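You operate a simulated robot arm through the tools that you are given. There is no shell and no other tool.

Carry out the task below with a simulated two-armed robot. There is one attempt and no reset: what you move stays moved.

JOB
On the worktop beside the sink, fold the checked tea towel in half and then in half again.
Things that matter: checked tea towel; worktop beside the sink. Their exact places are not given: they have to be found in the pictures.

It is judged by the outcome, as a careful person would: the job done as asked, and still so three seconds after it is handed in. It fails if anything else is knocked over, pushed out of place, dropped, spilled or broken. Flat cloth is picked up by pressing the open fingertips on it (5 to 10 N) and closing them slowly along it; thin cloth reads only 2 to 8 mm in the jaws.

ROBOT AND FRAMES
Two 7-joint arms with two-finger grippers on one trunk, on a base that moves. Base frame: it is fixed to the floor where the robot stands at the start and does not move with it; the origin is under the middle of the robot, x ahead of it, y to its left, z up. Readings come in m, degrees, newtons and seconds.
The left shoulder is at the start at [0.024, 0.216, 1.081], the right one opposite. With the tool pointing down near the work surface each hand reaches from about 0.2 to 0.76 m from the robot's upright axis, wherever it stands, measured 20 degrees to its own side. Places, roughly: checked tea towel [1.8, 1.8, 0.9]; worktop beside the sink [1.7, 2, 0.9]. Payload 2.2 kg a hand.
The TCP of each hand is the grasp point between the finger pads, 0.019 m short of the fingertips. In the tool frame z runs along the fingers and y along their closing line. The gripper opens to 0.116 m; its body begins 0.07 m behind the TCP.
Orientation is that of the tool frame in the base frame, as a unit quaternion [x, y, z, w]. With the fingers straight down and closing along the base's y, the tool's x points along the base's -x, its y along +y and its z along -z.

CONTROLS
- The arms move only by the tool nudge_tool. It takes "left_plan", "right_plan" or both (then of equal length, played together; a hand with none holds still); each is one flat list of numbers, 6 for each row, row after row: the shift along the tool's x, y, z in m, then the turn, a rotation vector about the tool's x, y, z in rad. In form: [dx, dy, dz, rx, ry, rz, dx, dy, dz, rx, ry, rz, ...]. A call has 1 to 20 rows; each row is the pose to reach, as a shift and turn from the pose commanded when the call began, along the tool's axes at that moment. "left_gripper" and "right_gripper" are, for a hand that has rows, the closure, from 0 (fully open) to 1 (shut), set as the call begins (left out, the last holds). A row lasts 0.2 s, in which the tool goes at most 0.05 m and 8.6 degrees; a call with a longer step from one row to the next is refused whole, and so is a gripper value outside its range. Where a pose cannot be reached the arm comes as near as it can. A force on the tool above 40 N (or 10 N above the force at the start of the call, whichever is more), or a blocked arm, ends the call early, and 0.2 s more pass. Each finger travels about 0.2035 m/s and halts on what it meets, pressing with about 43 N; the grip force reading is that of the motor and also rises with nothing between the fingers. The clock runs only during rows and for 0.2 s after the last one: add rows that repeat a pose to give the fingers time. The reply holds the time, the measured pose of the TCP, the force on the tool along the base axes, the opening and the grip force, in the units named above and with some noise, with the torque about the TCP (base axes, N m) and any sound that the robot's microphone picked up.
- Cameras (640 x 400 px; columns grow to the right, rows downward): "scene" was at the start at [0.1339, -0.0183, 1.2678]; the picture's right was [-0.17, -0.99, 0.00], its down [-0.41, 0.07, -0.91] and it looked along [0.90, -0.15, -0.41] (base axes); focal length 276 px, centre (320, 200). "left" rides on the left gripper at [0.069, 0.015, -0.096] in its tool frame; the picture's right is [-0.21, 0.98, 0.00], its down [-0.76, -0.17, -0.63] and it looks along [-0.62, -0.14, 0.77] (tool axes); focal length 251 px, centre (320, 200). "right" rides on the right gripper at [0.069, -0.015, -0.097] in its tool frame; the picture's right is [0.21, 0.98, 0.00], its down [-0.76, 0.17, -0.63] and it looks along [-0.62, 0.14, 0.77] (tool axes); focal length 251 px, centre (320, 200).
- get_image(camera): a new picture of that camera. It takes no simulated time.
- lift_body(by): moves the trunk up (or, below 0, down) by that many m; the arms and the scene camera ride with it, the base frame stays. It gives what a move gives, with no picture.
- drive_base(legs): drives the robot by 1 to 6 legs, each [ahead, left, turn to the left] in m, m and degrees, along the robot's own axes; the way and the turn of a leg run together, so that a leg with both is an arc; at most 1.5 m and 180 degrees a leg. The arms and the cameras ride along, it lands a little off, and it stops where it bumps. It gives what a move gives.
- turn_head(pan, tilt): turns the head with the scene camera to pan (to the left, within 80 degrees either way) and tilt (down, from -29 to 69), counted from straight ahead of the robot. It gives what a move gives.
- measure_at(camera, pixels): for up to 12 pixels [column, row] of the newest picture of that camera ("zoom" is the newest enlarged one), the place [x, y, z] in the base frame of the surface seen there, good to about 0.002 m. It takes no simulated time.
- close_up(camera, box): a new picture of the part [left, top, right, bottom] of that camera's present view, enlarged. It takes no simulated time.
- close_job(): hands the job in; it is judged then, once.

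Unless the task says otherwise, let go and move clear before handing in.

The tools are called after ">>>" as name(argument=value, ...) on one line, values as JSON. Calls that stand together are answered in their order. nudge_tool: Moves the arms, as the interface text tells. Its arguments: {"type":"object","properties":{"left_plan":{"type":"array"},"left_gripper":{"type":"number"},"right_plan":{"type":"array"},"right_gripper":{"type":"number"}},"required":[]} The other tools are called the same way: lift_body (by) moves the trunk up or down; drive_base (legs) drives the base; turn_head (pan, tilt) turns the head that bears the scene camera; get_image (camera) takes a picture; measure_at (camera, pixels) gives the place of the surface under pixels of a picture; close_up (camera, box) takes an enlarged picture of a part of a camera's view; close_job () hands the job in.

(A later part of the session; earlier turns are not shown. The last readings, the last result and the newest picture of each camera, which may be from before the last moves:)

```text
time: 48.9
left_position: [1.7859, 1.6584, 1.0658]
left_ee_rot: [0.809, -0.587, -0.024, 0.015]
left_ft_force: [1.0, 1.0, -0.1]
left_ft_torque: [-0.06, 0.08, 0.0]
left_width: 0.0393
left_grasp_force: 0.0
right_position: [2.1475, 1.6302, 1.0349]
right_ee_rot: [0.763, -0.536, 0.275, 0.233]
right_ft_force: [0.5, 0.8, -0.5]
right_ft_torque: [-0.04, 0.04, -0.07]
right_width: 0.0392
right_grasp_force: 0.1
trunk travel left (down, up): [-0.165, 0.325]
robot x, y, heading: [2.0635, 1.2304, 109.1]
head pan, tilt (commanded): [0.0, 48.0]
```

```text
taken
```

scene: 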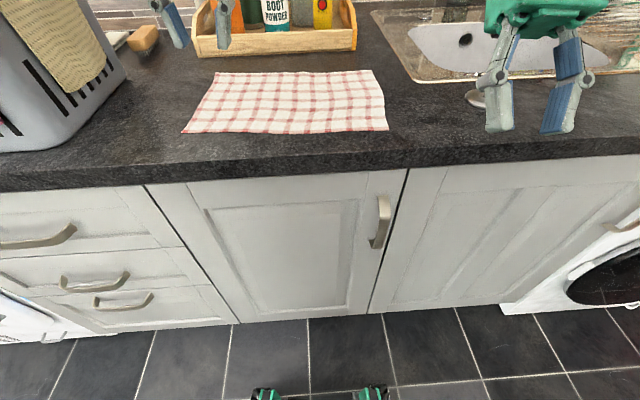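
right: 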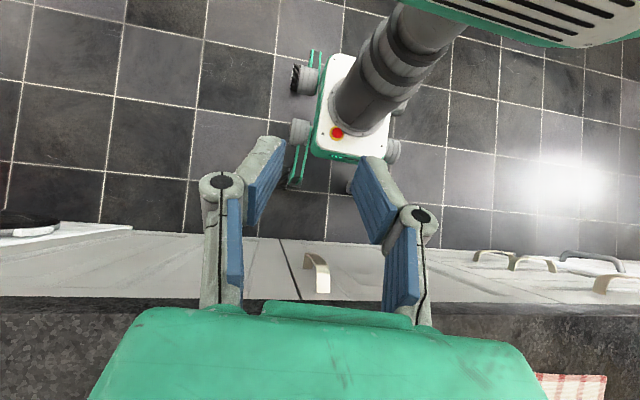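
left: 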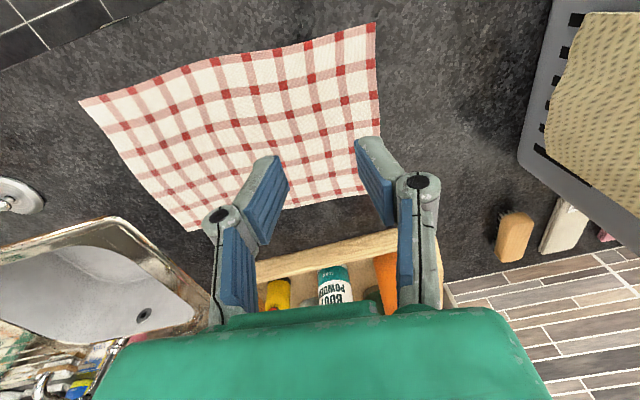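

The base is a small white box at (350,110) with outrigger feet around it and nothing under or against it. I measure its footprint.

>>> measure_at(camera="right", pixels=[[335, 60], [385, 158], [312, 150], [305, 75], [300, 130], [295, 178], [395, 150], [355, 185], [314, 55], [335, 131], [400, 105], [250, 130]])

>>> close_up(camera="right", box=[220, 30, 460, 210])

```text
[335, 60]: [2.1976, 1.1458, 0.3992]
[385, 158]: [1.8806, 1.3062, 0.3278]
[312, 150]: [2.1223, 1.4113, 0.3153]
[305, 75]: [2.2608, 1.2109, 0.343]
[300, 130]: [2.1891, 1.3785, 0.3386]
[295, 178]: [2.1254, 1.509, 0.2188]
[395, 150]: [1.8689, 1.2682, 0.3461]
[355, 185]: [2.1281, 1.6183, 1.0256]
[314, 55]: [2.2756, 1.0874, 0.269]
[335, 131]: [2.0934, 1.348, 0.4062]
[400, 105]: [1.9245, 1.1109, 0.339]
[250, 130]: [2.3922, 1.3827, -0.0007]
```

```text
2.22 times, centred on (340, 120) of right
```

zoom: 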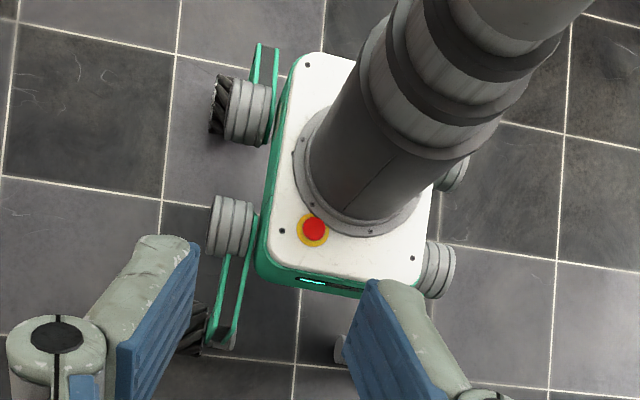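

The base stands on four sprung swing-arm wheels, which explains the rocking; nothing touches it. I turn the right hand back upright and then hold still to see whether the rocking dies down.

>>> nudge_tool(right_plan=[0, 0, 0, 0, -0.14, 0, 0, 0, 0, 0, -0.28, 0, 0, 0, 0, 0, -0.42, 0, 0, 0, 0, 0, -0.56, 0, 0, 0, 0, 0, -0.7, 0])

>>> nudge_tool(left_plan=[0, 0, 0, 0, 0, 0, 0, 0, 0, 0, 0, 0])

>>> nudge_tool(left_plan=[0, 0, 0, 0, 0, 0, 0, 0, 0, 0, 0, 0])

>>> nudge_tool(left_plan=[0, 0, 0, 0, 0, 0, 0, 0, 0, 0, 0, 0])

>>> nudge_tool(left_plan=[0, 0, 0, 0, 0, 0, 0, 0, 0, 0, 0, 0])

>>> nudge_tool(left_plan=[0, 0, 0, 0, 0, 0, 0, 0, 0, 0, 0, 0])

>>> nudge_tool(left_plan=[0, 0, 0, 0, 0, 0, 0, 0, 0, 0, 0, 0])

```text
time: 50.1
left_position: [1.7498, 1.6438, 1.0624]
left_ee_rot: [0.811, -0.585, -0.016, 0.002]
left_ft_force: [-1.6, -0.5, -0.1]
left_ft_torque: [0.05, -0.12, -0.01]
left_width: 0.0395
left_grasp_force: 0.1
right_position: [2.1106, 1.6156, 1.04]
right_ee_rot: [0.813, -0.582, 0.003, 0.019]
right_ft_force: [-1.2, -0.6, 0.6]
right_ft_torque: [0.05, -0.1, 0.0]
right_width: 0.0394
right_grasp_force: 0.1
trunk travel left (down, up): [-0.165, 0.325]
robot x, y, heading: [2.0519, 1.2232, 109.0]
head pan, tilt (commanded): [0.0, 48.0]
```

```text
time: 50.7
left_position: [1.7601, 1.6485, 1.0636]
left_ee_rot: [0.811, -0.585, -0.018, 0.006]
left_ft_force: [-0.8, -0.1, -0.9]
left_ft_torque: [0.02, -0.03, 0.0]
left_width: 0.0393
left_grasp_force: 0.0
right_position: [2.1229, 1.6192, 1.0388]
right_ee_rot: [0.812, -0.583, 0.001, 0.025]
right_ft_force: [0.5, -0.6, 0.3]
right_ft_torque: [0.0, -0.09, -0.01]
right_width: 0.0395
right_grasp_force: 0.1
trunk travel left (down, up): [-0.165, 0.325]
robot x, y, heading: [2.0567, 1.2267, 109.2]
head pan, tilt (commanded): [0.0, 48.0]
```

```text
time: 51.3
left_position: [1.7855, 1.6567, 1.0657]
left_ee_rot: [0.809, -0.587, -0.024, 0.014]
left_ft_force: [1.5, 0.4, 0.8]
left_ft_torque: [-0.01, 0.15, 0.0]
left_width: 0.0395
left_grasp_force: 0.0
right_position: [2.1471, 1.6297, 1.035]
right_ee_rot: [0.812, -0.583, -0.005, 0.033]
right_ft_force: [1.4, 1.0, 0.3]
right_ft_torque: [-0.05, 0.09, 0.03]
right_width: 0.0393
right_grasp_force: 0.1
trunk travel left (down, up): [-0.165, 0.325]
robot x, y, heading: [2.0619, 1.2347, 109.2]
head pan, tilt (commanded): [0.0, 48.0]
```

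```text
time: 51.9
left_position: [1.7663, 1.6503, 1.0634]
left_ee_rot: [0.81, -0.586, -0.02, 0.008]
left_ft_force: [0.0, 0.1, 0.0]
left_ft_torque: [-0.03, -0.01, 0.01]
left_width: 0.0396
left_grasp_force: 0.1
right_position: [2.1297, 1.6226, 1.0381]
right_ee_rot: [0.812, -0.583, 0.001, 0.028]
right_ft_force: [0.1, 0.4, -0.1]
right_ft_torque: [-0.03, 0.0, -0.02]
right_width: 0.0396
right_grasp_force: 0.1
trunk travel left (down, up): [-0.165, 0.325]
robot x, y, heading: [2.06, 1.2315, 109.2]
head pan, tilt (commanded): [0.0, 48.0]
```

```text
time: 52.5
left_position: [1.7501, 1.6442, 1.0637]
left_ee_rot: [0.811, -0.585, -0.015, 0.003]
left_ft_force: [-1.3, 0.3, 0.1]
left_ft_torque: [0.03, -0.08, 0.0]
left_width: 0.0393
left_grasp_force: 0.1
right_position: [2.1143, 1.6164, 1.0413]
right_ee_rot: [0.813, -0.582, 0.005, 0.021]
right_ft_force: [-0.3, -0.9, 0.6]
right_ft_torque: [0.0, -0.04, 0.02]
right_width: 0.0394
right_grasp_force: 0.0
trunk travel left (down, up): [-0.165, 0.325]
robot x, y, heading: [2.0553, 1.2274, 108.9]
head pan, tilt (commanded): [0.0, 48.0]
```

```text
time: 53.1
left_position: [1.773, 1.6527, 1.0654]
left_ee_rot: [0.811, -0.585, -0.022, 0.009]
left_ft_force: [0.4, -0.1, 0.7]
left_ft_torque: [0.0, 0.02, 0.0]
left_width: 0.0394
left_grasp_force: 0.0
right_position: [2.1345, 1.6243, 1.0366]
right_ee_rot: [0.812, -0.583, -0.001, 0.029]
right_ft_force: [-0.8, 0.3, 0.4]
right_ft_torque: [-0.03, 0.02, -0.02]
right_width: 0.0394
right_grasp_force: 0.0
trunk travel left (down, up): [-0.165, 0.325]
robot x, y, heading: [2.0594, 1.2287, 108.9]
head pan, tilt (commanded): [0.0, 48.0]
```

```text
time: 53.7
left_position: [1.779, 1.6557, 1.0646]
left_ee_rot: [0.81, -0.586, -0.024, 0.013]
left_ft_force: [0.9, 0.6, -0.2]
left_ft_torque: [-0.03, 0.05, 0.01]
left_width: 0.0392
left_grasp_force: 0.1
right_position: [2.1407, 1.625, 1.037]
right_ee_rot: [0.812, -0.583, -0.002, 0.031]
right_ft_force: [0.7, 0.2, -0.6]
right_ft_torque: [-0.02, 0.01, 0.02]
right_width: 0.0392
right_grasp_force: 0.0
trunk travel left (down, up): [-0.165, 0.325]
robot x, y, heading: [2.0614, 1.2304, 109.1]
head pan, tilt (commanded): [0.0, 48.0]
```

The rocking is a slow oscillation (about 2.2 s) that is decaying from ±18 mm to ±14 mm. I simply wait longer for it to die out.

>>> nudge_tool(left_plan=[0, 0, 0, 0, 0, 0, 0, 0, 0, 0, 0, 0, 0, 0, 0, 0, 0, 0, 0, 0, 0, 0, 0, 0, 0, 0, 0, 0, 0, 0, 0, 0, 0, 0, 0, 0, 0, 0, 0, 0, 0, 0, 0, 0, 0, 0, 0, 0, 0, 0, 0, 0, 0, 0, 0, 0, 0, 0, 0, 0, 0, 0, 0, 0, 0, 0, 0, 0, 0, 0, 0, 0, 0, 0, 0, 0, 0, 0, 0, 0, 0, 0, 0, 0, 0, 0, 0, 0, 0, 0, 0, 0, 0, 0, 0, 0, 0, 0, 0, 0, 0, 0, 0, 0, 0, 0, 0, 0, 0, 0, 0, 0, 0, 0, 0, 0, 0, 0, 0, 0])

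>>> nudge_tool(left_plan=[0, 0, 0, 0, 0, 0, 0, 0, 0, 0, 0, 0, 0, 0, 0, 0, 0, 0, 0, 0, 0, 0, 0, 0, 0, 0, 0, 0, 0, 0, 0, 0, 0, 0, 0, 0, 0, 0, 0, 0, 0, 0, 0, 0, 0, 0, 0, 0, 0, 0, 0, 0, 0, 0, 0, 0, 0, 0, 0, 0, 0, 0, 0, 0, 0, 0, 0, 0, 0, 0, 0, 0, 0, 0, 0, 0, 0, 0, 0, 0, 0, 0, 0, 0, 0, 0, 0, 0, 0, 0, 0, 0, 0, 0, 0, 0, 0, 0, 0, 0, 0, 0, 0, 0, 0, 0, 0, 0, 0, 0, 0, 0, 0, 0, 0, 0, 0, 0, 0, 0])

>>> nudge_tool(left_plan=[0, 0, 0, 0, 0, 0, 0, 0, 0, 0, 0, 0, 0, 0, 0, 0, 0, 0])

>>> nudge_tool(left_plan=[0, 0, 0, 0, 0, 0, 0, 0, 0, 0, 0, 0, 0, 0, 0, 0, 0, 0])

>>> nudge_tool(left_plan=[0, 0, 0, 0, 0, 0, 0, 0, 0, 0, 0, 0, 0, 0, 0, 0, 0, 0])

```text
time: 57.9
left_position: [1.7694, 1.6505, 1.0639]
left_ee_rot: [0.811, -0.585, -0.021, 0.009]
left_ft_force: [-0.4, 0.9, -1.1]
left_ft_torque: [0.01, 0.0, 0.01]
left_width: 0.0395
left_grasp_force: 0.0
right_position: [2.1309, 1.6233, 1.0373]
right_ee_rot: [0.812, -0.582, -0.001, 0.027]
right_ft_force: [0.4, 0.3, -0.6]
right_ft_torque: [0.02, 0.06, 0.02]
right_width: 0.0393
right_grasp_force: 0.1
trunk travel left (down, up): [-0.165, 0.325]
robot x, y, heading: [2.055, 1.2277, 109.3]
head pan, tilt (commanded): [0.0, 48.0]
```

```text
time: 62.1
left_position: [1.7676, 1.6516, 1.0644]
left_ee_rot: [0.81, -0.585, -0.02, 0.008]
left_ft_force: [1.0, -0.4, 0.4]
left_ft_torque: [0.02, 0.0, 0.03]
left_width: 0.0394
left_grasp_force: 0.1
right_position: [2.1305, 1.6225, 1.0367]
right_ee_rot: [0.813, -0.582, 0.0, 0.027]
right_ft_force: [0.4, 0.2, -0.5]
right_ft_torque: [-0.02, 0.01, 0.04]
right_width: 0.0395
right_grasp_force: 0.1
trunk travel left (down, up): [-0.165, 0.325]
robot x, y, heading: [2.0558, 1.2289, 109.7]
head pan, tilt (commanded): [0.0, 48.0]
```

```text
time: 62.9
left_position: [1.7664, 1.6512, 1.0646]
left_ee_rot: [0.81, -0.586, -0.021, 0.008]
left_ft_force: [-0.1, -0.3, 0.5]
left_ft_torque: [0.0, 0.02, 0.0]
left_width: 0.0394
left_grasp_force: 0.1
right_position: [2.1295, 1.6221, 1.0373]
right_ee_rot: [0.812, -0.583, 0.0, 0.027]
right_ft_force: [0.0, -0.9, 0.5]
right_ft_torque: [0.03, 0.02, -0.03]
right_width: 0.0394
right_grasp_force: 0.1
trunk travel left (down, up): [-0.165, 0.325]
robot x, y, heading: [2.054, 1.2282, 109.3]
head pan, tilt (commanded): [0.0, 48.0]
```

```text
time: 63.7
left_position: [1.7684, 1.6519, 1.0639]
left_ee_rot: [0.81, -0.586, -0.02, 0.008]
left_ft_force: [0.0, 0.6, -0.5]
left_ft_torque: [0.0, -0.01, 0.0]
left_width: 0.0392
left_grasp_force: 0.2
right_position: [2.1314, 1.622, 1.0369]
right_ee_rot: [0.812, -0.583, 0.0, 0.027]
right_ft_force: [0.3, 0.0, 0.2]
right_ft_torque: [0.02, 0.03, -0.03]
right_width: 0.0394
right_grasp_force: 0.0
trunk travel left (down, up): [-0.165, 0.325]
robot x, y, heading: [2.0615, 1.2298, 109.3]
head pan, tilt (commanded): [0.0, 48.0]
```

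```text
time: 64.5
left_position: [1.7672, 1.6499, 1.0638]
left_ee_rot: [0.81, -0.586, -0.021, 0.008]
left_ft_force: [0.3, 0.3, -0.2]
left_ft_torque: [0.02, 0.02, 0.0]
left_width: 0.0395
left_grasp_force: 0.0
right_position: [2.1303, 1.6219, 1.0384]
right_ee_rot: [0.812, -0.583, 0.0, 0.028]
right_ft_force: [-0.1, 0.3, -0.2]
right_ft_torque: [0.02, 0.0, -0.03]
right_width: 0.0392
right_grasp_force: 0.1
trunk travel left (down, up): [-0.165, 0.325]
robot x, y, heading: [2.0617, 1.2282, 109.4]
head pan, tilt (commanded): [0.0, 48.0]
```

The body is now still, with a steady 2° lean (left hand 1.767, right hand 2.130 unchanged over 3 s). The towel's back edge is 0.72 m ahead, so I move 0.05 m closer and 0.04 m left, then wait for it to settle again.

>>> drive_base(legs=[[0.05, 0.04, 0]])

>>> nudge_tool(left_plan=[0, 0, 0, 0, 0, 0, 0, 0, 0, 0, 0, 0, 0, 0, 0, 0, 0, 0, 0, 0, 0, 0, 0, 0, 0, 0, 0, 0, 0, 0, 0, 0, 0, 0, 0, 0, 0, 0, 0, 0, 0, 0, 0, 0, 0, 0, 0, 0, 0, 0, 0, 0, 0, 0, 0, 0, 0, 0, 0, 0, 0, 0, 0, 0, 0, 0, 0, 0, 0, 0, 0, 0, 0, 0, 0, 0, 0, 0, 0, 0, 0, 0, 0, 0, 0, 0, 0, 0, 0, 0, 0, 0, 0, 0, 0, 0, 0, 0, 0, 0, 0, 0, 0, 0, 0, 0, 0, 0, 0, 0, 0, 0, 0, 0, 0, 0, 0, 0, 0, 0])

>>> nudge_tool(left_plan=[0, 0, 0, 0, 0, 0, 0, 0, 0, 0, 0, 0, 0, 0, 0, 0, 0, 0, 0, 0, 0, 0, 0, 0, 0, 0, 0, 0, 0, 0, 0, 0, 0, 0, 0, 0, 0, 0, 0, 0, 0, 0, 0, 0, 0, 0, 0, 0, 0, 0, 0, 0, 0, 0, 0, 0, 0, 0, 0, 0, 0, 0, 0, 0, 0, 0, 0, 0, 0, 0, 0, 0, 0, 0, 0, 0, 0, 0, 0, 0, 0, 0, 0, 0, 0, 0, 0, 0, 0, 0, 0, 0, 0, 0, 0, 0, 0, 0, 0, 0, 0, 0, 0, 0, 0, 0, 0, 0, 0, 0, 0, 0, 0, 0, 0, 0, 0, 0, 0, 0])

>>> nudge_tool(left_plan=[0, 0, 0, 0, 0, 0, 0, 0, 0, 0, 0, 0, 0, 0, 0, 0, 0, 0, 0, 0, 0, 0, 0, 0, 0, 0, 0, 0, 0, 0, 0, 0, 0, 0, 0, 0, 0, 0, 0, 0, 0, 0, 0, 0, 0, 0, 0, 0, 0, 0, 0, 0, 0, 0, 0, 0, 0, 0, 0, 0, 0, 0, 0, 0, 0, 0, 0, 0, 0, 0, 0, 0, 0, 0, 0, 0, 0, 0, 0, 0, 0, 0, 0, 0, 0, 0, 0, 0, 0, 0, 0, 0, 0, 0, 0, 0, 0, 0, 0, 0, 0, 0, 0, 0, 0, 0, 0, 0, 0, 0, 0, 0, 0, 0, 0, 0, 0, 0, 0, 0])

>>> nudge_tool(left_plan=[0, 0, 0, 0, 0, 0, 0, 0, 0, 0, 0, 0, 0, 0, 0, 0, 0, 0])

>>> get_image(camera="scene")

```text
time: 65.5
left_position: [1.7372, 1.6956, 1.0646]
left_ee_rot: [0.809, -0.587, -0.026, 0.017]
left_ft_force: [0.9, 0.6, -0.6]
left_ft_torque: [-0.08, 0.1, -0.02]
left_width: 0.0394
left_grasp_force: 0.1
right_position: [2.1003, 1.6666, 1.0332]
right_ee_rot: [0.811, -0.583, -0.005, 0.037]
right_ft_force: [1.2, 0.7, -1.0]
right_ft_torque: [-0.07, 0.03, 0.0]
right_width: 0.0396
right_grasp_force: 0.1
trunk travel left (down, up): [-0.165, 0.325]
robot x, y, heading: [2.0128, 1.2633, 109.0]
head pan, tilt (commanded): [0.0, 48.0]
```

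```text
time: 69.7
left_position: [1.7371, 1.6927, 1.066]
left_ee_rot: [0.809, -0.587, -0.026, 0.014]
left_ft_force: [1.4, 0.4, 0.5]
left_ft_torque: [0.02, 0.01, 0.0]
left_width: 0.0395
left_grasp_force: 0.1
right_position: [2.0996, 1.6634, 1.0353]
right_ee_rot: [0.811, -0.584, -0.006, 0.035]
right_ft_force: [0.1, 0.0, 0.5]
right_ft_torque: [-0.02, 0.02, 0.0]
right_width: 0.0391
right_grasp_force: 0.0
trunk travel left (down, up): [-0.165, 0.325]
robot x, y, heading: [2.0094, 1.2667, 108.9]
head pan, tilt (commanded): [0.0, 48.0]
```

```text
time: 73.9
left_position: [1.7279, 1.6885, 1.0637]
left_ee_rot: [0.809, -0.587, -0.023, 0.012]
left_ft_force: [1.0, 1.1, 0.3]
left_ft_torque: [-0.01, 0.04, 0.01]
left_width: 0.0395
left_grasp_force: 0.0
right_position: [2.0904, 1.6598, 1.0368]
right_ee_rot: [0.811, -0.584, -0.003, 0.031]
right_ft_force: [0.8, -0.4, -0.3]
right_ft_torque: [-0.03, 0.03, -0.01]
right_width: 0.0395
right_grasp_force: 0.1
trunk travel left (down, up): [-0.165, 0.325]
robot x, y, heading: [2.0091, 1.2647, 109.1]
head pan, tilt (commanded): [0.0, 48.0]
```

```text
time: 78.1
left_position: [1.7261, 1.687, 1.0643]
left_ee_rot: [0.809, -0.587, -0.022, 0.011]
left_ft_force: [-0.6, 0.6, -0.5]
left_ft_torque: [0.02, 0.05, -0.01]
left_width: 0.0395
left_grasp_force: 0.0
right_position: [2.0884, 1.6587, 1.0368]
right_ee_rot: [0.812, -0.583, -0.002, 0.031]
right_ft_force: [0.4, 0.2, -0.4]
right_ft_torque: [0.0, 0.01, 0.03]
right_width: 0.0392
right_grasp_force: 0.0
trunk travel left (down, up): [-0.165, 0.325]
robot x, y, heading: [2.0106, 1.266, 109.1]
head pan, tilt (commanded): [0.0, 48.0]
```

```text
time: 78.9
left_position: [1.725, 1.6864, 1.0654]
left_ee_rot: [0.81, -0.586, -0.023, 0.009]
left_ft_force: [0.4, 0.4, -0.1]
left_ft_torque: [0.01, -0.02, 0.03]
left_width: 0.0395
left_grasp_force: 0.1
right_position: [2.0876, 1.6596, 1.0367]
right_ee_rot: [0.811, -0.584, -0.003, 0.03]
right_ft_force: [-0.1, 0.0, 0.3]
right_ft_torque: [-0.01, 0.0, 0.0]
right_width: 0.039
right_grasp_force: 0.0
trunk travel left (down, up): [-0.165, 0.325]
robot x, y, heading: [2.0079, 1.2636, 109.4]
head pan, tilt (commanded): [0.0, 48.0]
```

```text
taken
```

scene: 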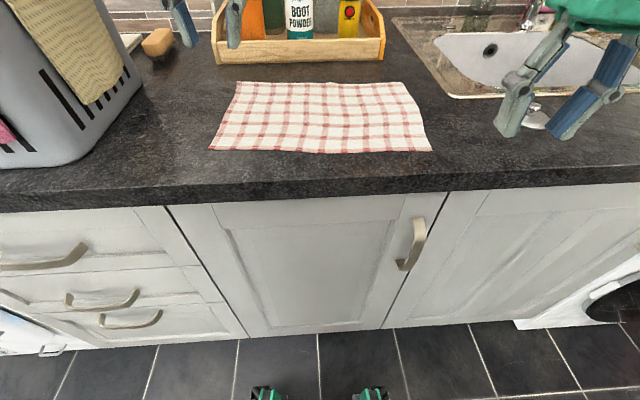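

Steady again: base at (2.009, 1.265), towel centred 0.56 m ahead at (320,115). I refine the towel corners in an enlarged view before moving the hands over the two front corners.

>>> close_up(camera="scene", box=[190, 60, 450, 222])

```text
2.46 times, centred on (320, 141) of scene
```

zoom: 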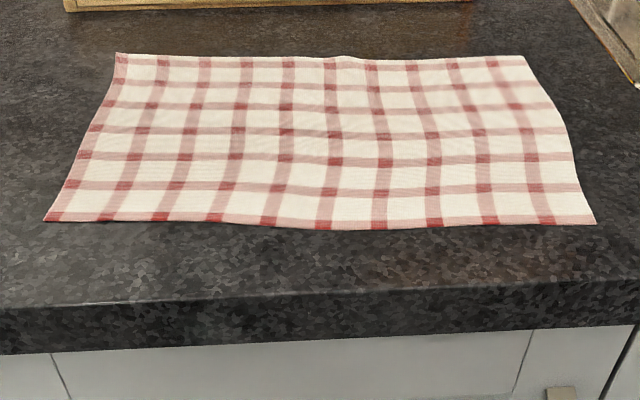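

>>> measure_at(camera="zoom", pixels=[[46, 220], [594, 222], [118, 55], [522, 57], [320, 226], [340, 59], [80, 140], [560, 140], [320, 140], [200, 217], [450, 225], [320, 290]])

>>> nudge_tool(left_plan=[0.0034, 0, 0.0106, 0.0054, 0.0033, -0.0018, 0.0068, 0, 0.0211, 0.0107, 0.0066, -0.0035, 0.0102, 0, 0.0317, 0.0161, 0.0098, -0.0053, 0.0136, 0, 0.0422, 0.0214, 0.0131, -0.007, 0.0169, 0, 0.0528, 0.0268, 0.0164, -0.0088, 0.0203, 0, 0.0633, 0.0321, 0.0197, -0.0105, 0.0237, 0, 0.0739, 0.0375, 0.0229, -0.0123, 0.0271, 0.0001, 0.0844, 0.0428, 0.0262, -0.014, 0.0271, 0.0001, 0.0844, 0.0428, 0.0262, -0.014], right_plan=[-0.0151, 0.0078, 0.007, 0.0066, -0.0037, -0.001, -0.0302, 0.0157, 0.0141, 0.0131, -0.0075, -0.002, -0.0453, 0.0235, 0.0211, 0.0197, -0.0112, -0.003, -0.0604, 0.0313, 0.0282, 0.0262, -0.0149, -0.004, -0.0754, 0.0391, 0.0352, 0.0328, -0.0186, -0.005, -0.0905, 0.047, 0.0423, 0.0393, -0.0224, -0.006, -0.1056, 0.0548, 0.0493, 0.0459, -0.0261, -0.007, -0.1207, 0.0626, 0.0564, 0.0524, -0.0298, -0.008, -0.1207, 0.0626, 0.0564, 0.0524, -0.0298, -0.008])

>>> get_image(camera="scene")

```text
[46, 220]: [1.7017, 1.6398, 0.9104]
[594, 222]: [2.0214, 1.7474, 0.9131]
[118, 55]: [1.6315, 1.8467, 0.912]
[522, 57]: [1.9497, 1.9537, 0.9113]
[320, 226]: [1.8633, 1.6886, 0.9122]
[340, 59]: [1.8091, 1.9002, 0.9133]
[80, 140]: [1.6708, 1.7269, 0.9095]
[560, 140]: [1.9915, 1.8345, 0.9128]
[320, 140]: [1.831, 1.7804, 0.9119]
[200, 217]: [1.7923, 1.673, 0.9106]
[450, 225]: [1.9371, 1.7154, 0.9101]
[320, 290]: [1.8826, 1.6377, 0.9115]
```

```text
time: 80.9
left_position: [1.7305, 1.6608, 0.9781]
left_ee_rot: [0.813, -0.582, 0.0, 0.0]
left_ft_force: [0.7, -1.2, -0.4]
left_ft_torque: [0.03, -0.01, 0.02]
left_width: 0.0389
left_grasp_force: 0.0
right_position: [1.988, 1.7496, 0.9793]
right_ee_rot: [0.814, -0.581, 0.001, -0.001]
right_ft_force: [0.1, 0.2, 0.9]
right_ft_torque: [0.03, 0.02, -0.04]
right_width: 0.0393
right_grasp_force: 0.1
trunk travel left (down, up): [-0.165, 0.325]
robot x, y, heading: [2.0105, 1.2628, 109.3]
head pan, tilt (commanded): [0.0, 48.0]
```

```text
taken
```

scene: 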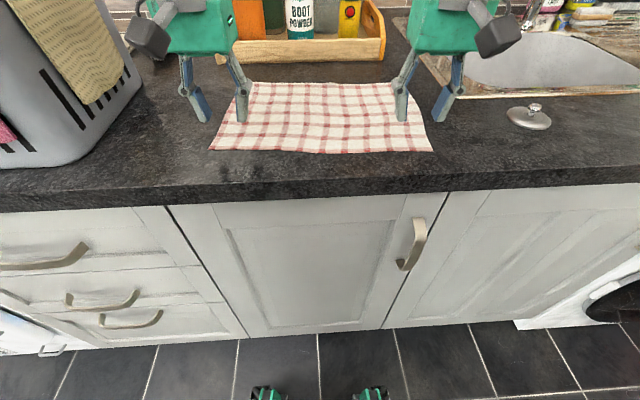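

Both hands now stand straight down over the front corners at 0.978 m, as planned. I check the alignment with the wrist cameras before going down.

>>> get_image(camera="left")

>>> get_image(camera="right")

```text
taken
```

left: 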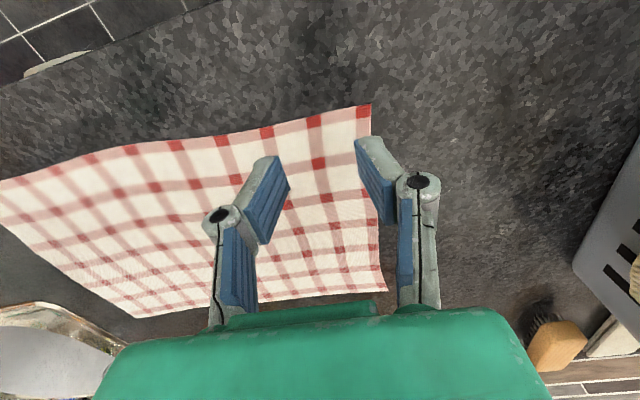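

```text
taken
```

right: 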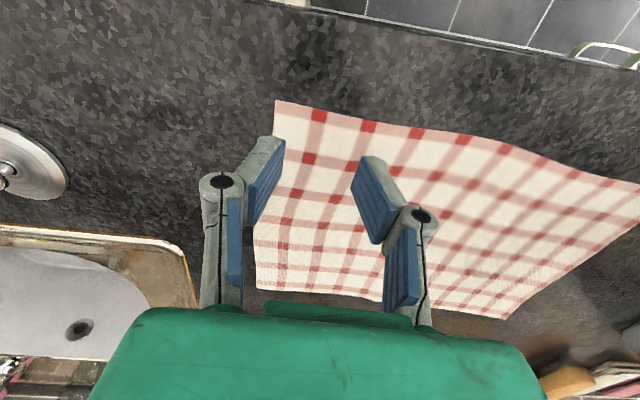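

In the wrist views the fingers straddle the front corners just inside the edges (left (372,105), right (277,102)). I lower both hands together to just above the cloth.

>>> nudge_tool(left_plan=[0, 0, 0.01, 0, 0, 0, 0, 0, 0.02, 0, 0, 0, 0, 0, 0.03, 0, 0, 0, 0, 0, 0.038, 0, 0, 0, 0, 0, 0.041, 0, 0, 0, 0, 0, 0.041, 0, 0, 0], right_plan=[0, 0, 0.01, 0, 0, 0, 0, 0, 0.02, 0, 0, 0, 0, 0, 0.03, 0, 0, 0, 0, 0, 0.038, 0, 0, 0, 0, 0, 0.041, 0, 0, 0, 0, 0, 0.041, 0, 0, 0])

>>> nudge_tool(left_plan=[0, 0, 0.002, 0, 0, 0, 0, 0, 0.004, 0, 0, 0, 0, 0, 0.004, 0, 0, 0], right_plan=[0, 0, 0.002, 0, 0, 0, 0, 0, 0.004, 0, 0, 0, 0, 0, 0.004, 0, 0, 0])

```text
time: 82.3
left_position: [1.7296, 1.661, 0.9395]
left_ee_rot: [0.814, -0.581, 0.001, 0.001]
left_ft_force: [0.0, -1.6, 0.6]
left_ft_torque: [0.02, 0.05, 0.0]
left_width: 0.0395
left_grasp_force: 0.0
right_position: [1.9868, 1.7494, 0.9391]
right_ee_rot: [0.814, -0.581, 0.001, 0.0]
right_ft_force: [-0.1, 0.5, -1.0]
right_ft_torque: [0.0, 0.03, -0.01]
right_width: 0.0394
right_grasp_force: 0.1
trunk travel left (down, up): [-0.165, 0.325]
robot x, y, heading: [2.0116, 1.2664, 109.3]
head pan, tilt (commanded): [0.0, 48.0]
```

```text
time: 83.1
left_position: [1.7295, 1.6627, 0.9339]
left_ee_rot: [0.813, -0.582, 0.0, 0.001]
left_ft_force: [-0.1, 0.1, -0.3]
left_ft_torque: [-0.01, -0.01, 0.0]
left_width: 0.0395
left_grasp_force: 0.0
right_position: [1.9881, 1.75, 0.9355]
right_ee_rot: [0.815, -0.58, 0.002, -0.001]
right_ft_force: [0.2, 0.2, 0.6]
right_ft_torque: [-0.01, -0.01, 0.0]
right_width: 0.0393
right_grasp_force: 0.0
trunk travel left (down, up): [-0.165, 0.325]
robot x, y, heading: [2.0095, 1.2665, 109.2]
head pan, tilt (commanded): [0.0, 48.0]
```

Both tips are about 3 to 5 mm above the cloth with no contact force yet (TCP 0.934 and 0.9355). I keep lowering in small steps until I feel the press.

>>> nudge_tool(left_plan=[0, 0, 0.002, 0, 0, 0, 0, 0, 0.003, 0, 0, 0, 0, 0, 0.003, 0, 0, 0], right_plan=[0, 0, 0.002, 0, 0, 0, 0, 0, 0.004, 0, 0, 0, 0, 0, 0.004, 0, 0, 0])

>>> nudge_tool(left_plan=[0, 0, 0.002, 0, 0, 0, 0, 0, 0.002, 0, 0, 0], right_plan=[0, 0, 0.002, 0, 0, 0, 0, 0, 0.002, 0, 0, 0])

```text
time: 83.9
left_position: [1.7303, 1.6622, 0.9322]
left_ee_rot: [0.814, -0.581, 0.001, 0.001]
left_ft_force: [0.0, 0.0, -0.1]
left_ft_torque: [0.03, 0.0, -0.02]
left_width: 0.0392
left_grasp_force: 0.1
right_position: [1.9874, 1.7502, 0.9325]
right_ee_rot: [0.814, -0.581, 0.0, 0.001]
right_ft_force: [0.1, 0.8, 6.4]
right_ft_torque: [0.04, -0.03, -0.03]
right_width: 0.0399
right_grasp_force: 0.1
trunk travel left (down, up): [-0.165, 0.325]
robot x, y, heading: [2.0122, 1.2665, 109.5]
head pan, tilt (commanded): [0.0, 48.0]
```

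```text
time: 84.5
left_position: [1.7303, 1.6625, 0.9312]
left_ee_rot: [0.814, -0.581, 0.0, -0.001]
left_ft_force: [0.3, 0.1, 11.5]
left_ft_torque: [-0.04, -0.04, 0.01]
left_width: 0.0359
left_grasp_force: 0.0
right_position: [1.9874, 1.7488, 0.9311]
right_ee_rot: [0.815, -0.58, 0.0, 0.0]
right_ft_force: [-1.2, -0.1, 10.8]
right_ft_torque: [0.0, 0.11, -0.01]
right_width: 0.0429
right_grasp_force: 0.8
trunk travel left (down, up): [-0.165, 0.325]
robot x, y, heading: [2.0115, 1.2643, 109.4]
head pan, tilt (commanded): [0.0, 48.0]
```

Both fingertips press with about 11 N on the cloth. I now close in small steps while watching the force, easing up slightly.

>>> nudge_tool(left_plan=[0, 0, -0.0004, 0, 0, 0, 0, 0, -0.0004, 0, 0, 0], right_plan=[0, 0, -0.0004, 0, 0, 0, 0, 0, -0.0004, 0, 0, 0], left_gripper=0.74, right_gripper=0.72)

>>> nudge_tool(left_plan=[0, 0, 0, 0, 0, 0, 0, 0, 0, 0, 0, 0], right_plan=[0, 0, 0, 0, 0, 0, 0, 0, 0, 0, 0, 0], left_gripper=0.8, right_gripper=0.78)

>>> get_image(camera="left")

>>> get_image(camera="right")

```text
time: 85.1
left_position: [1.7279, 1.6614, 0.9319]
left_ee_rot: [0.814, -0.581, 0.0, 0.0]
left_ft_force: [2.4, 1.1, 12.6]
left_ft_torque: [0.07, -0.2, -0.01]
left_width: 0.0318
left_grasp_force: 0.6
right_position: [1.9874, 1.7499, 0.9317]
right_ee_rot: [0.814, -0.58, -0.002, -0.001]
right_ft_force: [-2.6, 0.4, 12.3]
right_ft_torque: [-0.11, 0.12, -0.02]
right_width: 0.0311
right_grasp_force: 0.1
trunk travel left (down, up): [-0.165, 0.325]
robot x, y, heading: [2.0085, 1.2641, 109.0]
head pan, tilt (commanded): [0.0, 48.0]
```

```text
time: 85.7
left_position: [1.7285, 1.6617, 0.9303]
left_ee_rot: [0.814, -0.581, 0.0, 0.001]
left_ft_force: [-0.1, 0.7, 8.5]
left_ft_torque: [0.03, -0.02, 0.03]
left_width: 0.0248
left_grasp_force: 0.0
right_position: [1.9889, 1.7493, 0.9296]
right_ee_rot: [0.814, -0.581, 0.002, 0.0]
right_ft_force: [-1.3, 0.9, 9.0]
right_ft_torque: [-0.01, 0.08, 0.0]
right_width: 0.0277
right_grasp_force: 0.1
trunk travel left (down, up): [-0.165, 0.325]
robot x, y, heading: [2.0111, 1.2656, 109.2]
head pan, tilt (commanded): [0.0, 48.0]
```

```text
taken
```

left: 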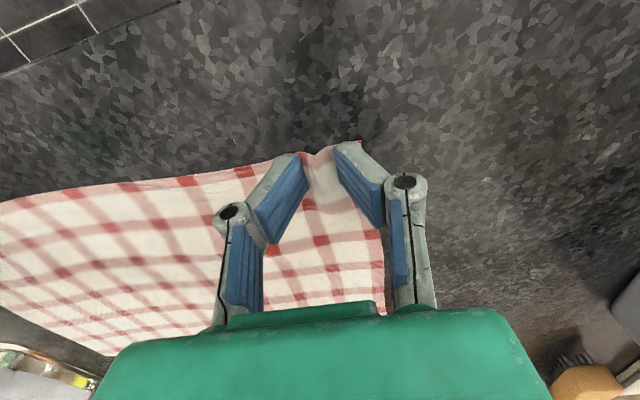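

```text
taken
```

right: 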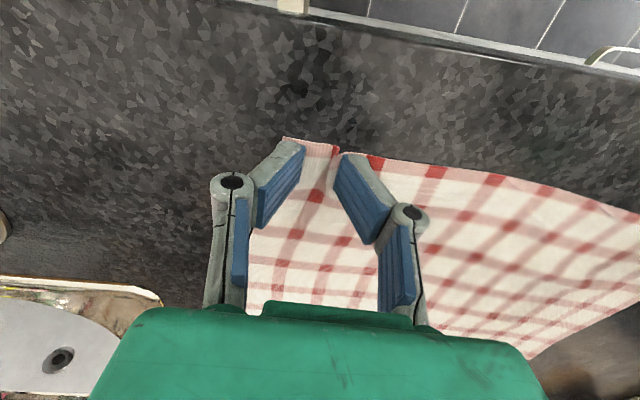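

The cloth is starting to bunch between the fingers, at (322,165) in the left view, with about 9 N of press. I go on closing in steps.

>>> nudge_tool(left_plan=[0, 0, 0, 0, 0, 0, 0, 0, 0, 0, 0, 0], right_plan=[0, 0, 0, 0, 0, 0, 0, 0, 0, 0, 0, 0], left_gripper=0.86, right_gripper=0.85)

>>> nudge_tool(left_plan=[0, 0, 0, 0, 0, 0, 0, 0, 0, 0, 0, 0], right_plan=[0, 0, 0, 0, 0, 0, 0, 0, 0, 0, 0, 0], left_gripper=0.92, right_gripper=0.92)

>>> nudge_tool(left_plan=[0, 0, 0, 0, 0, 0, 0, 0, 0, 0, 0, 0, 0, 0, 0, 0, 0, 0], right_plan=[0, 0, 0, 0, 0, 0, 0, 0, 0, 0, 0, 0, 0, 0, 0, 0, 0, 0], left_gripper=1.0, right_gripper=1.0)

>>> get_image(camera="left")

>>> get_image(camera="right")

>>> get_image(camera="scene")

```text
time: 86.3
left_position: [1.7285, 1.662, 0.9312]
left_ee_rot: [0.814, -0.581, 0.0, 0.001]
left_ft_force: [0.9, -0.1, 6.9]
left_ft_torque: [0.02, -0.02, 0.02]
left_width: 0.0166
left_grasp_force: 0.0
right_position: [1.9879, 1.7497, 0.9298]
right_ee_rot: [0.815, -0.58, 0.001, 0.0]
right_ft_force: [-0.2, -0.9, 2.8]
right_ft_torque: [0.0, 0.01, 0.0]
right_width: 0.013
right_grasp_force: 3.6
trunk travel left (down, up): [-0.165, 0.325]
robot x, y, heading: [2.0144, 1.2626, 109.2]
head pan, tilt (commanded): [0.0, 48.0]
```

```text
time: 86.9
left_position: [1.7285, 1.6625, 0.9301]
left_ee_rot: [0.814, -0.581, 0.0, 0.0]
left_ft_force: [1.7, 1.2, 6.2]
left_ft_torque: [0.02, -0.03, 0.01]
left_width: 0.0096
left_grasp_force: 0.1
right_position: [1.9877, 1.7497, 0.9307]
right_ee_rot: [0.814, -0.581, -0.001, -0.001]
right_ft_force: [-0.8, -0.2, 10.3]
right_ft_torque: [0.01, 0.04, 0.03]
right_width: 0.0076
right_grasp_force: 0.0
trunk travel left (down, up): [-0.165, 0.325]
robot x, y, heading: [2.0099, 1.2607, 109.1]
head pan, tilt (commanded): [0.0, 48.0]
```

```text
time: 87.7
left_position: [1.7307, 1.6623, 0.9311]
left_ee_rot: [0.814, -0.582, 0.0, 0.0]
left_ft_force: [5.0, 2.0, 6.6]
left_ft_torque: [0.06, -0.06, 0.01]
left_width: 0.0034
left_grasp_force: 33.2
right_position: [1.9875, 1.7497, 0.9307]
right_ee_rot: [0.814, -0.581, 0.0, 0.001]
right_ft_force: [-5.2, -1.4, 10.1]
right_ft_torque: [-0.12, 0.24, -0.01]
right_width: 0.003
right_grasp_force: 29.7
trunk travel left (down, up): [-0.165, 0.325]
robot x, y, heading: [2.0109, 1.2656, 109.2]
head pan, tilt (commanded): [0.0, 48.0]
```

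```text
taken
```

left: 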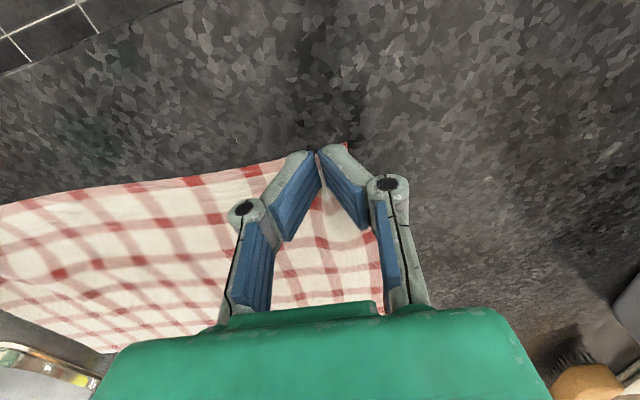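

```text
taken
```

right: 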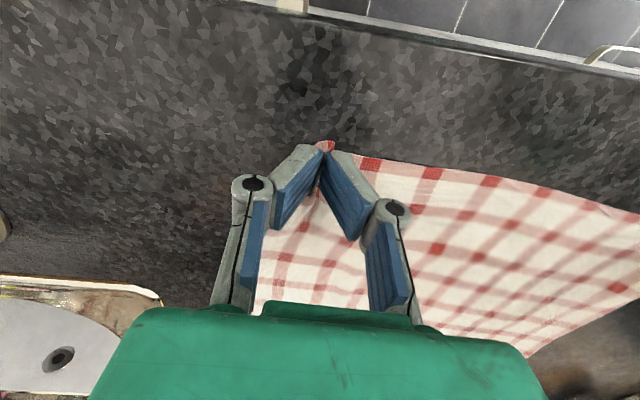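

```text
taken
```

scene: 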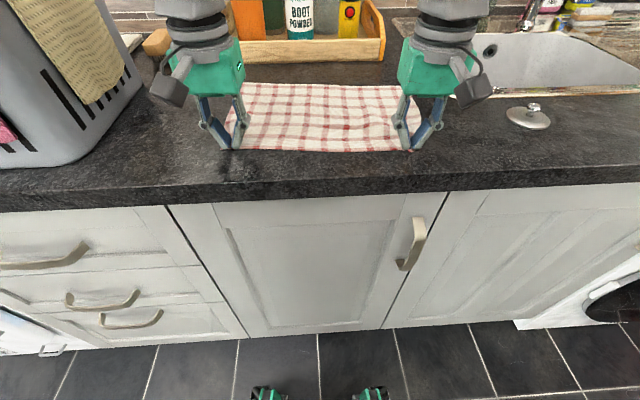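

Both jaws have closed on cloth (3.4 mm and 3.0 mm, about 30 N). I lift a little along the start of the fold arc, easing the hands 8 mm together, and check that both corners come up.

>>> nudge_tool(left_plan=[-0.0008, -0.002, -0.0111, 0, 0, 0, -0.0033, -0.004, -0.022, 0, 0, 0, -0.0074, -0.006, -0.0325, 0, 0, 0, -0.013, -0.008, -0.0425, 0, 0, 0, -0.013, -0.008, -0.0425, 0, 0, 0], right_plan=[-0.0008, 0.002, -0.0111, 0, 0, 0, -0.0033, 0.004, -0.022, 0, 0, 0, -0.0074, 0.006, -0.0325, 0, 0, 0, -0.013, 0.008, -0.0425, 0, 0, 0, -0.013, 0.008, -0.0425, 0, 0, 0])

>>> get_image(camera="scene")

>>> get_image(camera="left")

>>> get_image(camera="right")

```text
time: 88.9
left_position: [1.7321, 1.678, 0.9721]
left_ee_rot: [0.814, -0.582, 0.001, 0.0]
left_ft_force: [0.1, 0.0, 0.3]
left_ft_torque: [0.01, -0.05, 0.01]
left_width: 0.0022
left_grasp_force: 29.6
right_position: [1.9754, 1.7607, 0.9709]
right_ee_rot: [0.814, -0.581, 0.001, -0.001]
right_ft_force: [-0.1, -0.1, 0.6]
right_ft_torque: [0.05, -0.01, -0.01]
right_width: 0.002
right_grasp_force: 26.7
trunk travel left (down, up): [-0.165, 0.325]
robot x, y, heading: [2.0106, 1.2681, 109.1]
head pan, tilt (commanded): [0.0, 48.0]
```

```text
taken
```

scene: 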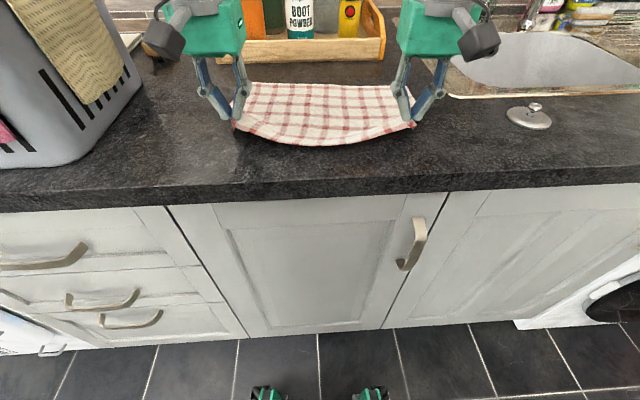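

```text
taken
```

left: 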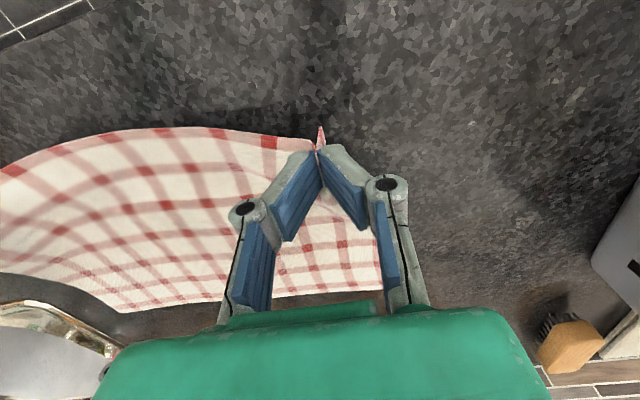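

```text
taken
```

right: 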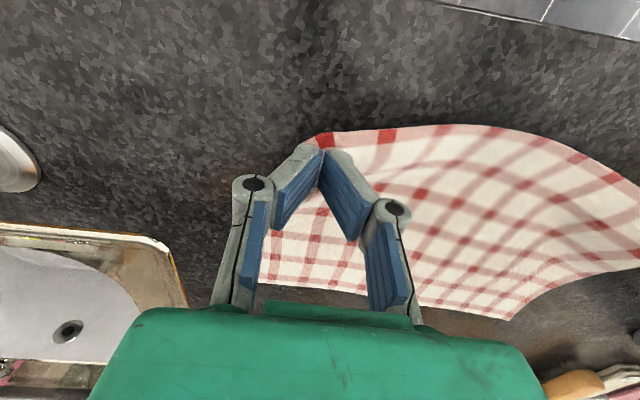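

Both corners came up cleanly, but the edge sags in the middle at (325,140). I carry on up the arc to the top while moving the hands 1 cm apart again to tighten the edge.

>>> nudge_tool(left_plan=[-0.007, 0.003, -0.0092, 0, 0, 0, -0.0154, 0.006, -0.0176, 0, 0, 0, -0.025, 0.008, -0.0249, 0, 0, 0, -0.0355, 0.01, -0.0311, 0, 0, 0, -0.0469, 0.01, -0.036, 0, 0, 0, -0.0589, 0.01, -0.0396, 0, 0, 0, -0.0713, 0.01, -0.0418, 0, 0, 0, -0.084, 0.01, -0.0425, 0, 0, 0, -0.084, 0.01, -0.0425, 0, 0, 0], right_plan=[-0.007, -0.003, -0.0092, 0, 0, 0, -0.0154, -0.006, -0.0176, 0, 0, 0, -0.025, -0.008, -0.0249, 0, 0, 0, -0.0355, -0.01, -0.0311, 0, 0, 0, -0.0469, -0.01, -0.036, 0, 0, 0, -0.0589, -0.01, -0.0396, 0, 0, 0, -0.0713, -0.01, -0.0418, 0, 0, 0, -0.084, -0.01, -0.0425, 0, 0, 0, -0.084, -0.01, -0.0425, 0, 0, 0])

>>> get_image(camera="scene")

>>> get_image(camera="left")

>>> get_image(camera="right")

```text
time: 90.9
left_position: [1.6945, 1.7534, 1.0178]
left_ee_rot: [0.813, -0.582, 0.0, -0.001]
left_ft_force: [0.0, -0.1, -0.5]
left_ft_torque: [0.01, 0.0, 0.0]
left_width: 0.0027
left_grasp_force: 31.8
right_position: [1.957, 1.8436, 1.0165]
right_ee_rot: [0.814, -0.58, 0.0, 0.0]
right_ft_force: [0.4, -0.6, -0.6]
right_ft_torque: [0.0, 0.01, 0.0]
right_width: 0.0041
right_grasp_force: 36.7
trunk travel left (down, up): [-0.165, 0.325]
robot x, y, heading: [2.012, 1.2672, 109.2]
head pan, tilt (commanded): [0.0, 48.0]
```

```text
taken
```

scene: 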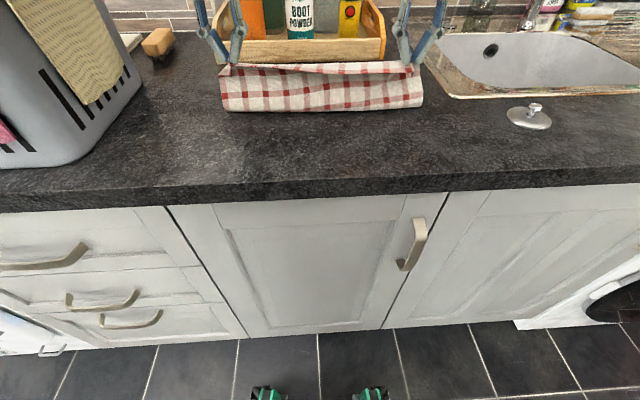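

```text
taken
```

left: 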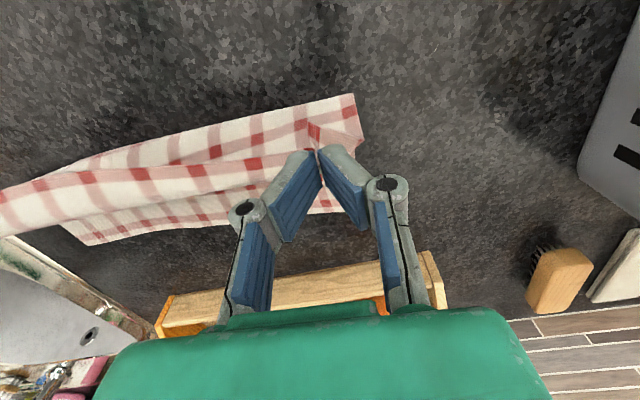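

```text
taken
```

right: 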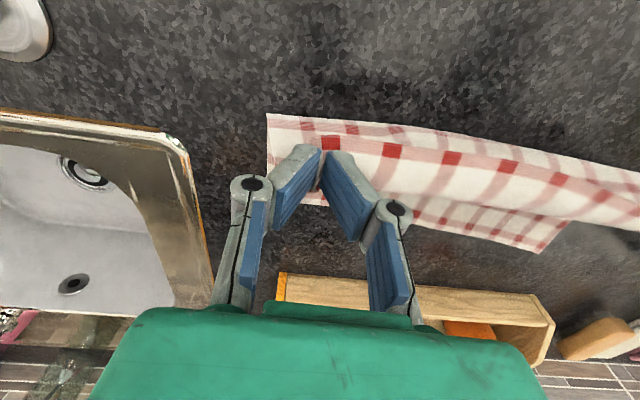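

The front edge is up over the middle, nearly straight between the hands; the back half lies flat under it. I measure the forming fold line and the back edge in the wrist views.

>>> measure_at(camera="scene", pixels=[[224, 109], [320, 110], [421, 105], [270, 111], [370, 108], [320, 75]])

>>> measure_at(camera="right", pixels=[[540, 252], [500, 236], [450, 228], [270, 117], [310, 203], [570, 222]])

>>> measure_at(camera="left", pixels=[[92, 243], [150, 230], [330, 211], [355, 96], [362, 140], [70, 230]])

```text
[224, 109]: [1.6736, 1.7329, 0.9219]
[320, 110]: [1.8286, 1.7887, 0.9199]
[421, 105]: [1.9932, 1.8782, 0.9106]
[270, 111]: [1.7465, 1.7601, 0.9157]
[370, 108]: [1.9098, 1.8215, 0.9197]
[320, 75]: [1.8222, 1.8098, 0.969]
```

```text
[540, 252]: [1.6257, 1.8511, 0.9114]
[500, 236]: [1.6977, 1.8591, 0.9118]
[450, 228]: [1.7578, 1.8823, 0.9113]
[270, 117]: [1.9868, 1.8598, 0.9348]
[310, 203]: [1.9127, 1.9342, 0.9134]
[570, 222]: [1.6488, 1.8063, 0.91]
```

```text
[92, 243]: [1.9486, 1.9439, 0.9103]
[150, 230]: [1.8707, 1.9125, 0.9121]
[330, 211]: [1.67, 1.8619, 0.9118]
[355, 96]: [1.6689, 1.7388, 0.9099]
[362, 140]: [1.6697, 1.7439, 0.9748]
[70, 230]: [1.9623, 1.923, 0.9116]
```

The back edge has stayed where it was (1.626, 1.851)-(1.95, 1.95) and the fold line forms at mid-depth. I carry the edge on down the second half of the arc, stopping about 2 cm above the back edge.

>>> nudge_tool(left_plan=[-0.0127, 0, 0.0007, 0, 0, 0, -0.0251, 0, 0.0029, 0, 0, 0, -0.0371, 0, 0.0065, 0, 0, 0, -0.0485, 0, 0.0114, 0, 0, 0, -0.0591, 0, 0.0176, 0, 0, 0, -0.0686, 0, 0.0249, 0, 0, 0, -0.077, 0, 0.0333, 0, 0, 0, -0.084, 0, 0.0425, 0, 0, 0, -0.0896, 0, 0.0525, 0, 0, 0, -0.0937, 0, 0.063, 0, 0, 0, -0.0937, 0, 0.063, 0, 0, 0], right_plan=[-0.0127, 0, 0.0007, 0, 0, 0, -0.0251, 0, 0.0029, 0, 0, 0, -0.0371, 0, 0.0065, 0, 0, 0, -0.0485, 0, 0.0114, 0, 0, 0, -0.0591, 0, 0.0176, 0, 0, 0, -0.0686, 0, 0.0249, 0, 0, 0, -0.077, 0, 0.0333, 0, 0, 0, -0.084, 0, 0.0425, 0, 0, 0, -0.0896, 0, 0.0525, 0, 0, 0, -0.0937, 0, 0.063, 0, 0, 0, -0.0937, 0, 0.063, 0, 0, 0])

>>> get_image(camera="scene")

>>> get_image(camera="left")

>>> get_image(camera="right")

```text
time: 93.3
left_position: [1.6663, 1.8422, 0.9532]
left_ee_rot: [0.814, -0.581, 0.001, 0.0]
left_ft_force: [0.6, 0.3, 0.9]
left_ft_torque: [-0.02, 0.05, 0.02]
left_width: 0.0029
left_grasp_force: 31.7
right_position: [1.9234, 1.9311, 0.9528]
right_ee_rot: [0.814, -0.581, 0.001, -0.001]
right_ft_force: [-0.2, -0.7, 0.6]
right_ft_torque: [0.02, 0.05, 0.03]
right_width: 0.0026
right_grasp_force: 32.3
trunk travel left (down, up): [-0.165, 0.325]
robot x, y, heading: [2.0087, 1.2703, 108.9]
head pan, tilt (commanded): [0.0, 48.0]
```

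```text
taken
```

scene: 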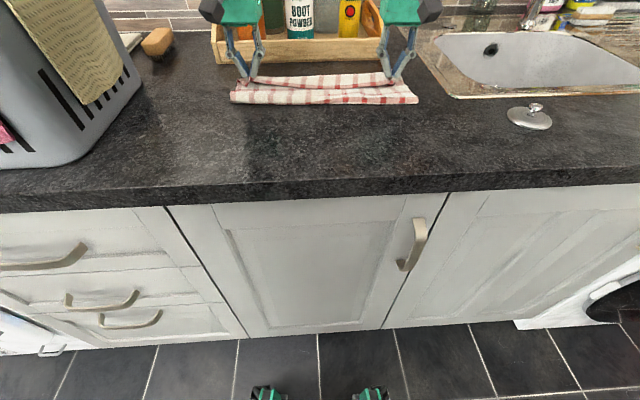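

```text
taken
```

left: 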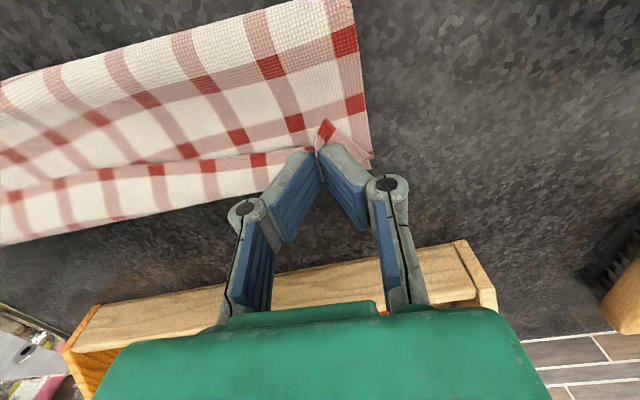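

```text
taken
```

right: 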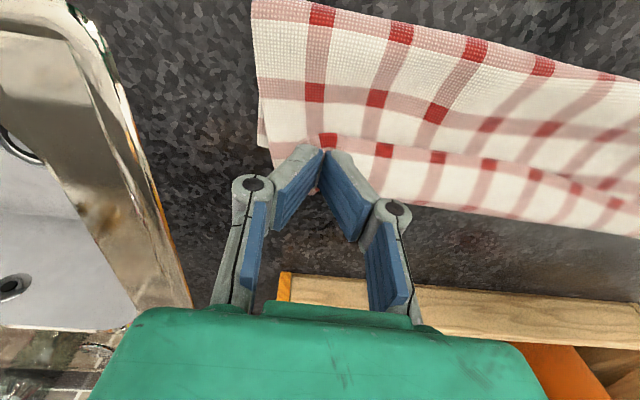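

The edge is now close above the back edge; in the left view a line runs (0,190)-(300,150) with a strip beyond it, and a small turned-back corner shows at (338,140). I measure these to see which layer is which.

>>> measure_at(camera="left", pixels=[[100, 165], [100, 190], [100, 215], [60, 228], [220, 150], [220, 170], [220, 190], [360, 150], [330, 130], [345, 5], [180, 40], [60, 80]])

>>> measure_at(camera="right", pixels=[[500, 140], [500, 175], [500, 205], [400, 140], [400, 170], [400, 195], [270, 150], [330, 140], [262, 10], [560, 225], [460, 20], [420, 100]])

```text
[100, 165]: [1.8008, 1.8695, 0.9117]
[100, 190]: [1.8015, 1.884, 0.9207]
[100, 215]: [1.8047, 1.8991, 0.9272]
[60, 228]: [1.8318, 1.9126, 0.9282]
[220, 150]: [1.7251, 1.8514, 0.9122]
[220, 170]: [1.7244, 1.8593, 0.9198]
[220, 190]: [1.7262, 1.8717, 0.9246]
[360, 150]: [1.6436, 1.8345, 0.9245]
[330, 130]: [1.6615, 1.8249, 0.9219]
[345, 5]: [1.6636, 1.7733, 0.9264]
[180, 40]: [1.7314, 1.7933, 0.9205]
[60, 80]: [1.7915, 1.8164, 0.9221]
```

```text
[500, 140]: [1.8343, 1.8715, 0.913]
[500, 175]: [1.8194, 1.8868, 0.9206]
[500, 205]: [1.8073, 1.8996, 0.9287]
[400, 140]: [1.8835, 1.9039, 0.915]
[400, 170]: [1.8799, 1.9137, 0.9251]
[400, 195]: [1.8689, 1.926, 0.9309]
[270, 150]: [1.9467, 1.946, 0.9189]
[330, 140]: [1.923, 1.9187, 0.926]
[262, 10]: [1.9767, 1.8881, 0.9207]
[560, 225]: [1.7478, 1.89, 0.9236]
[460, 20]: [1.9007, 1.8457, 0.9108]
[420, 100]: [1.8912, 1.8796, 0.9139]
```

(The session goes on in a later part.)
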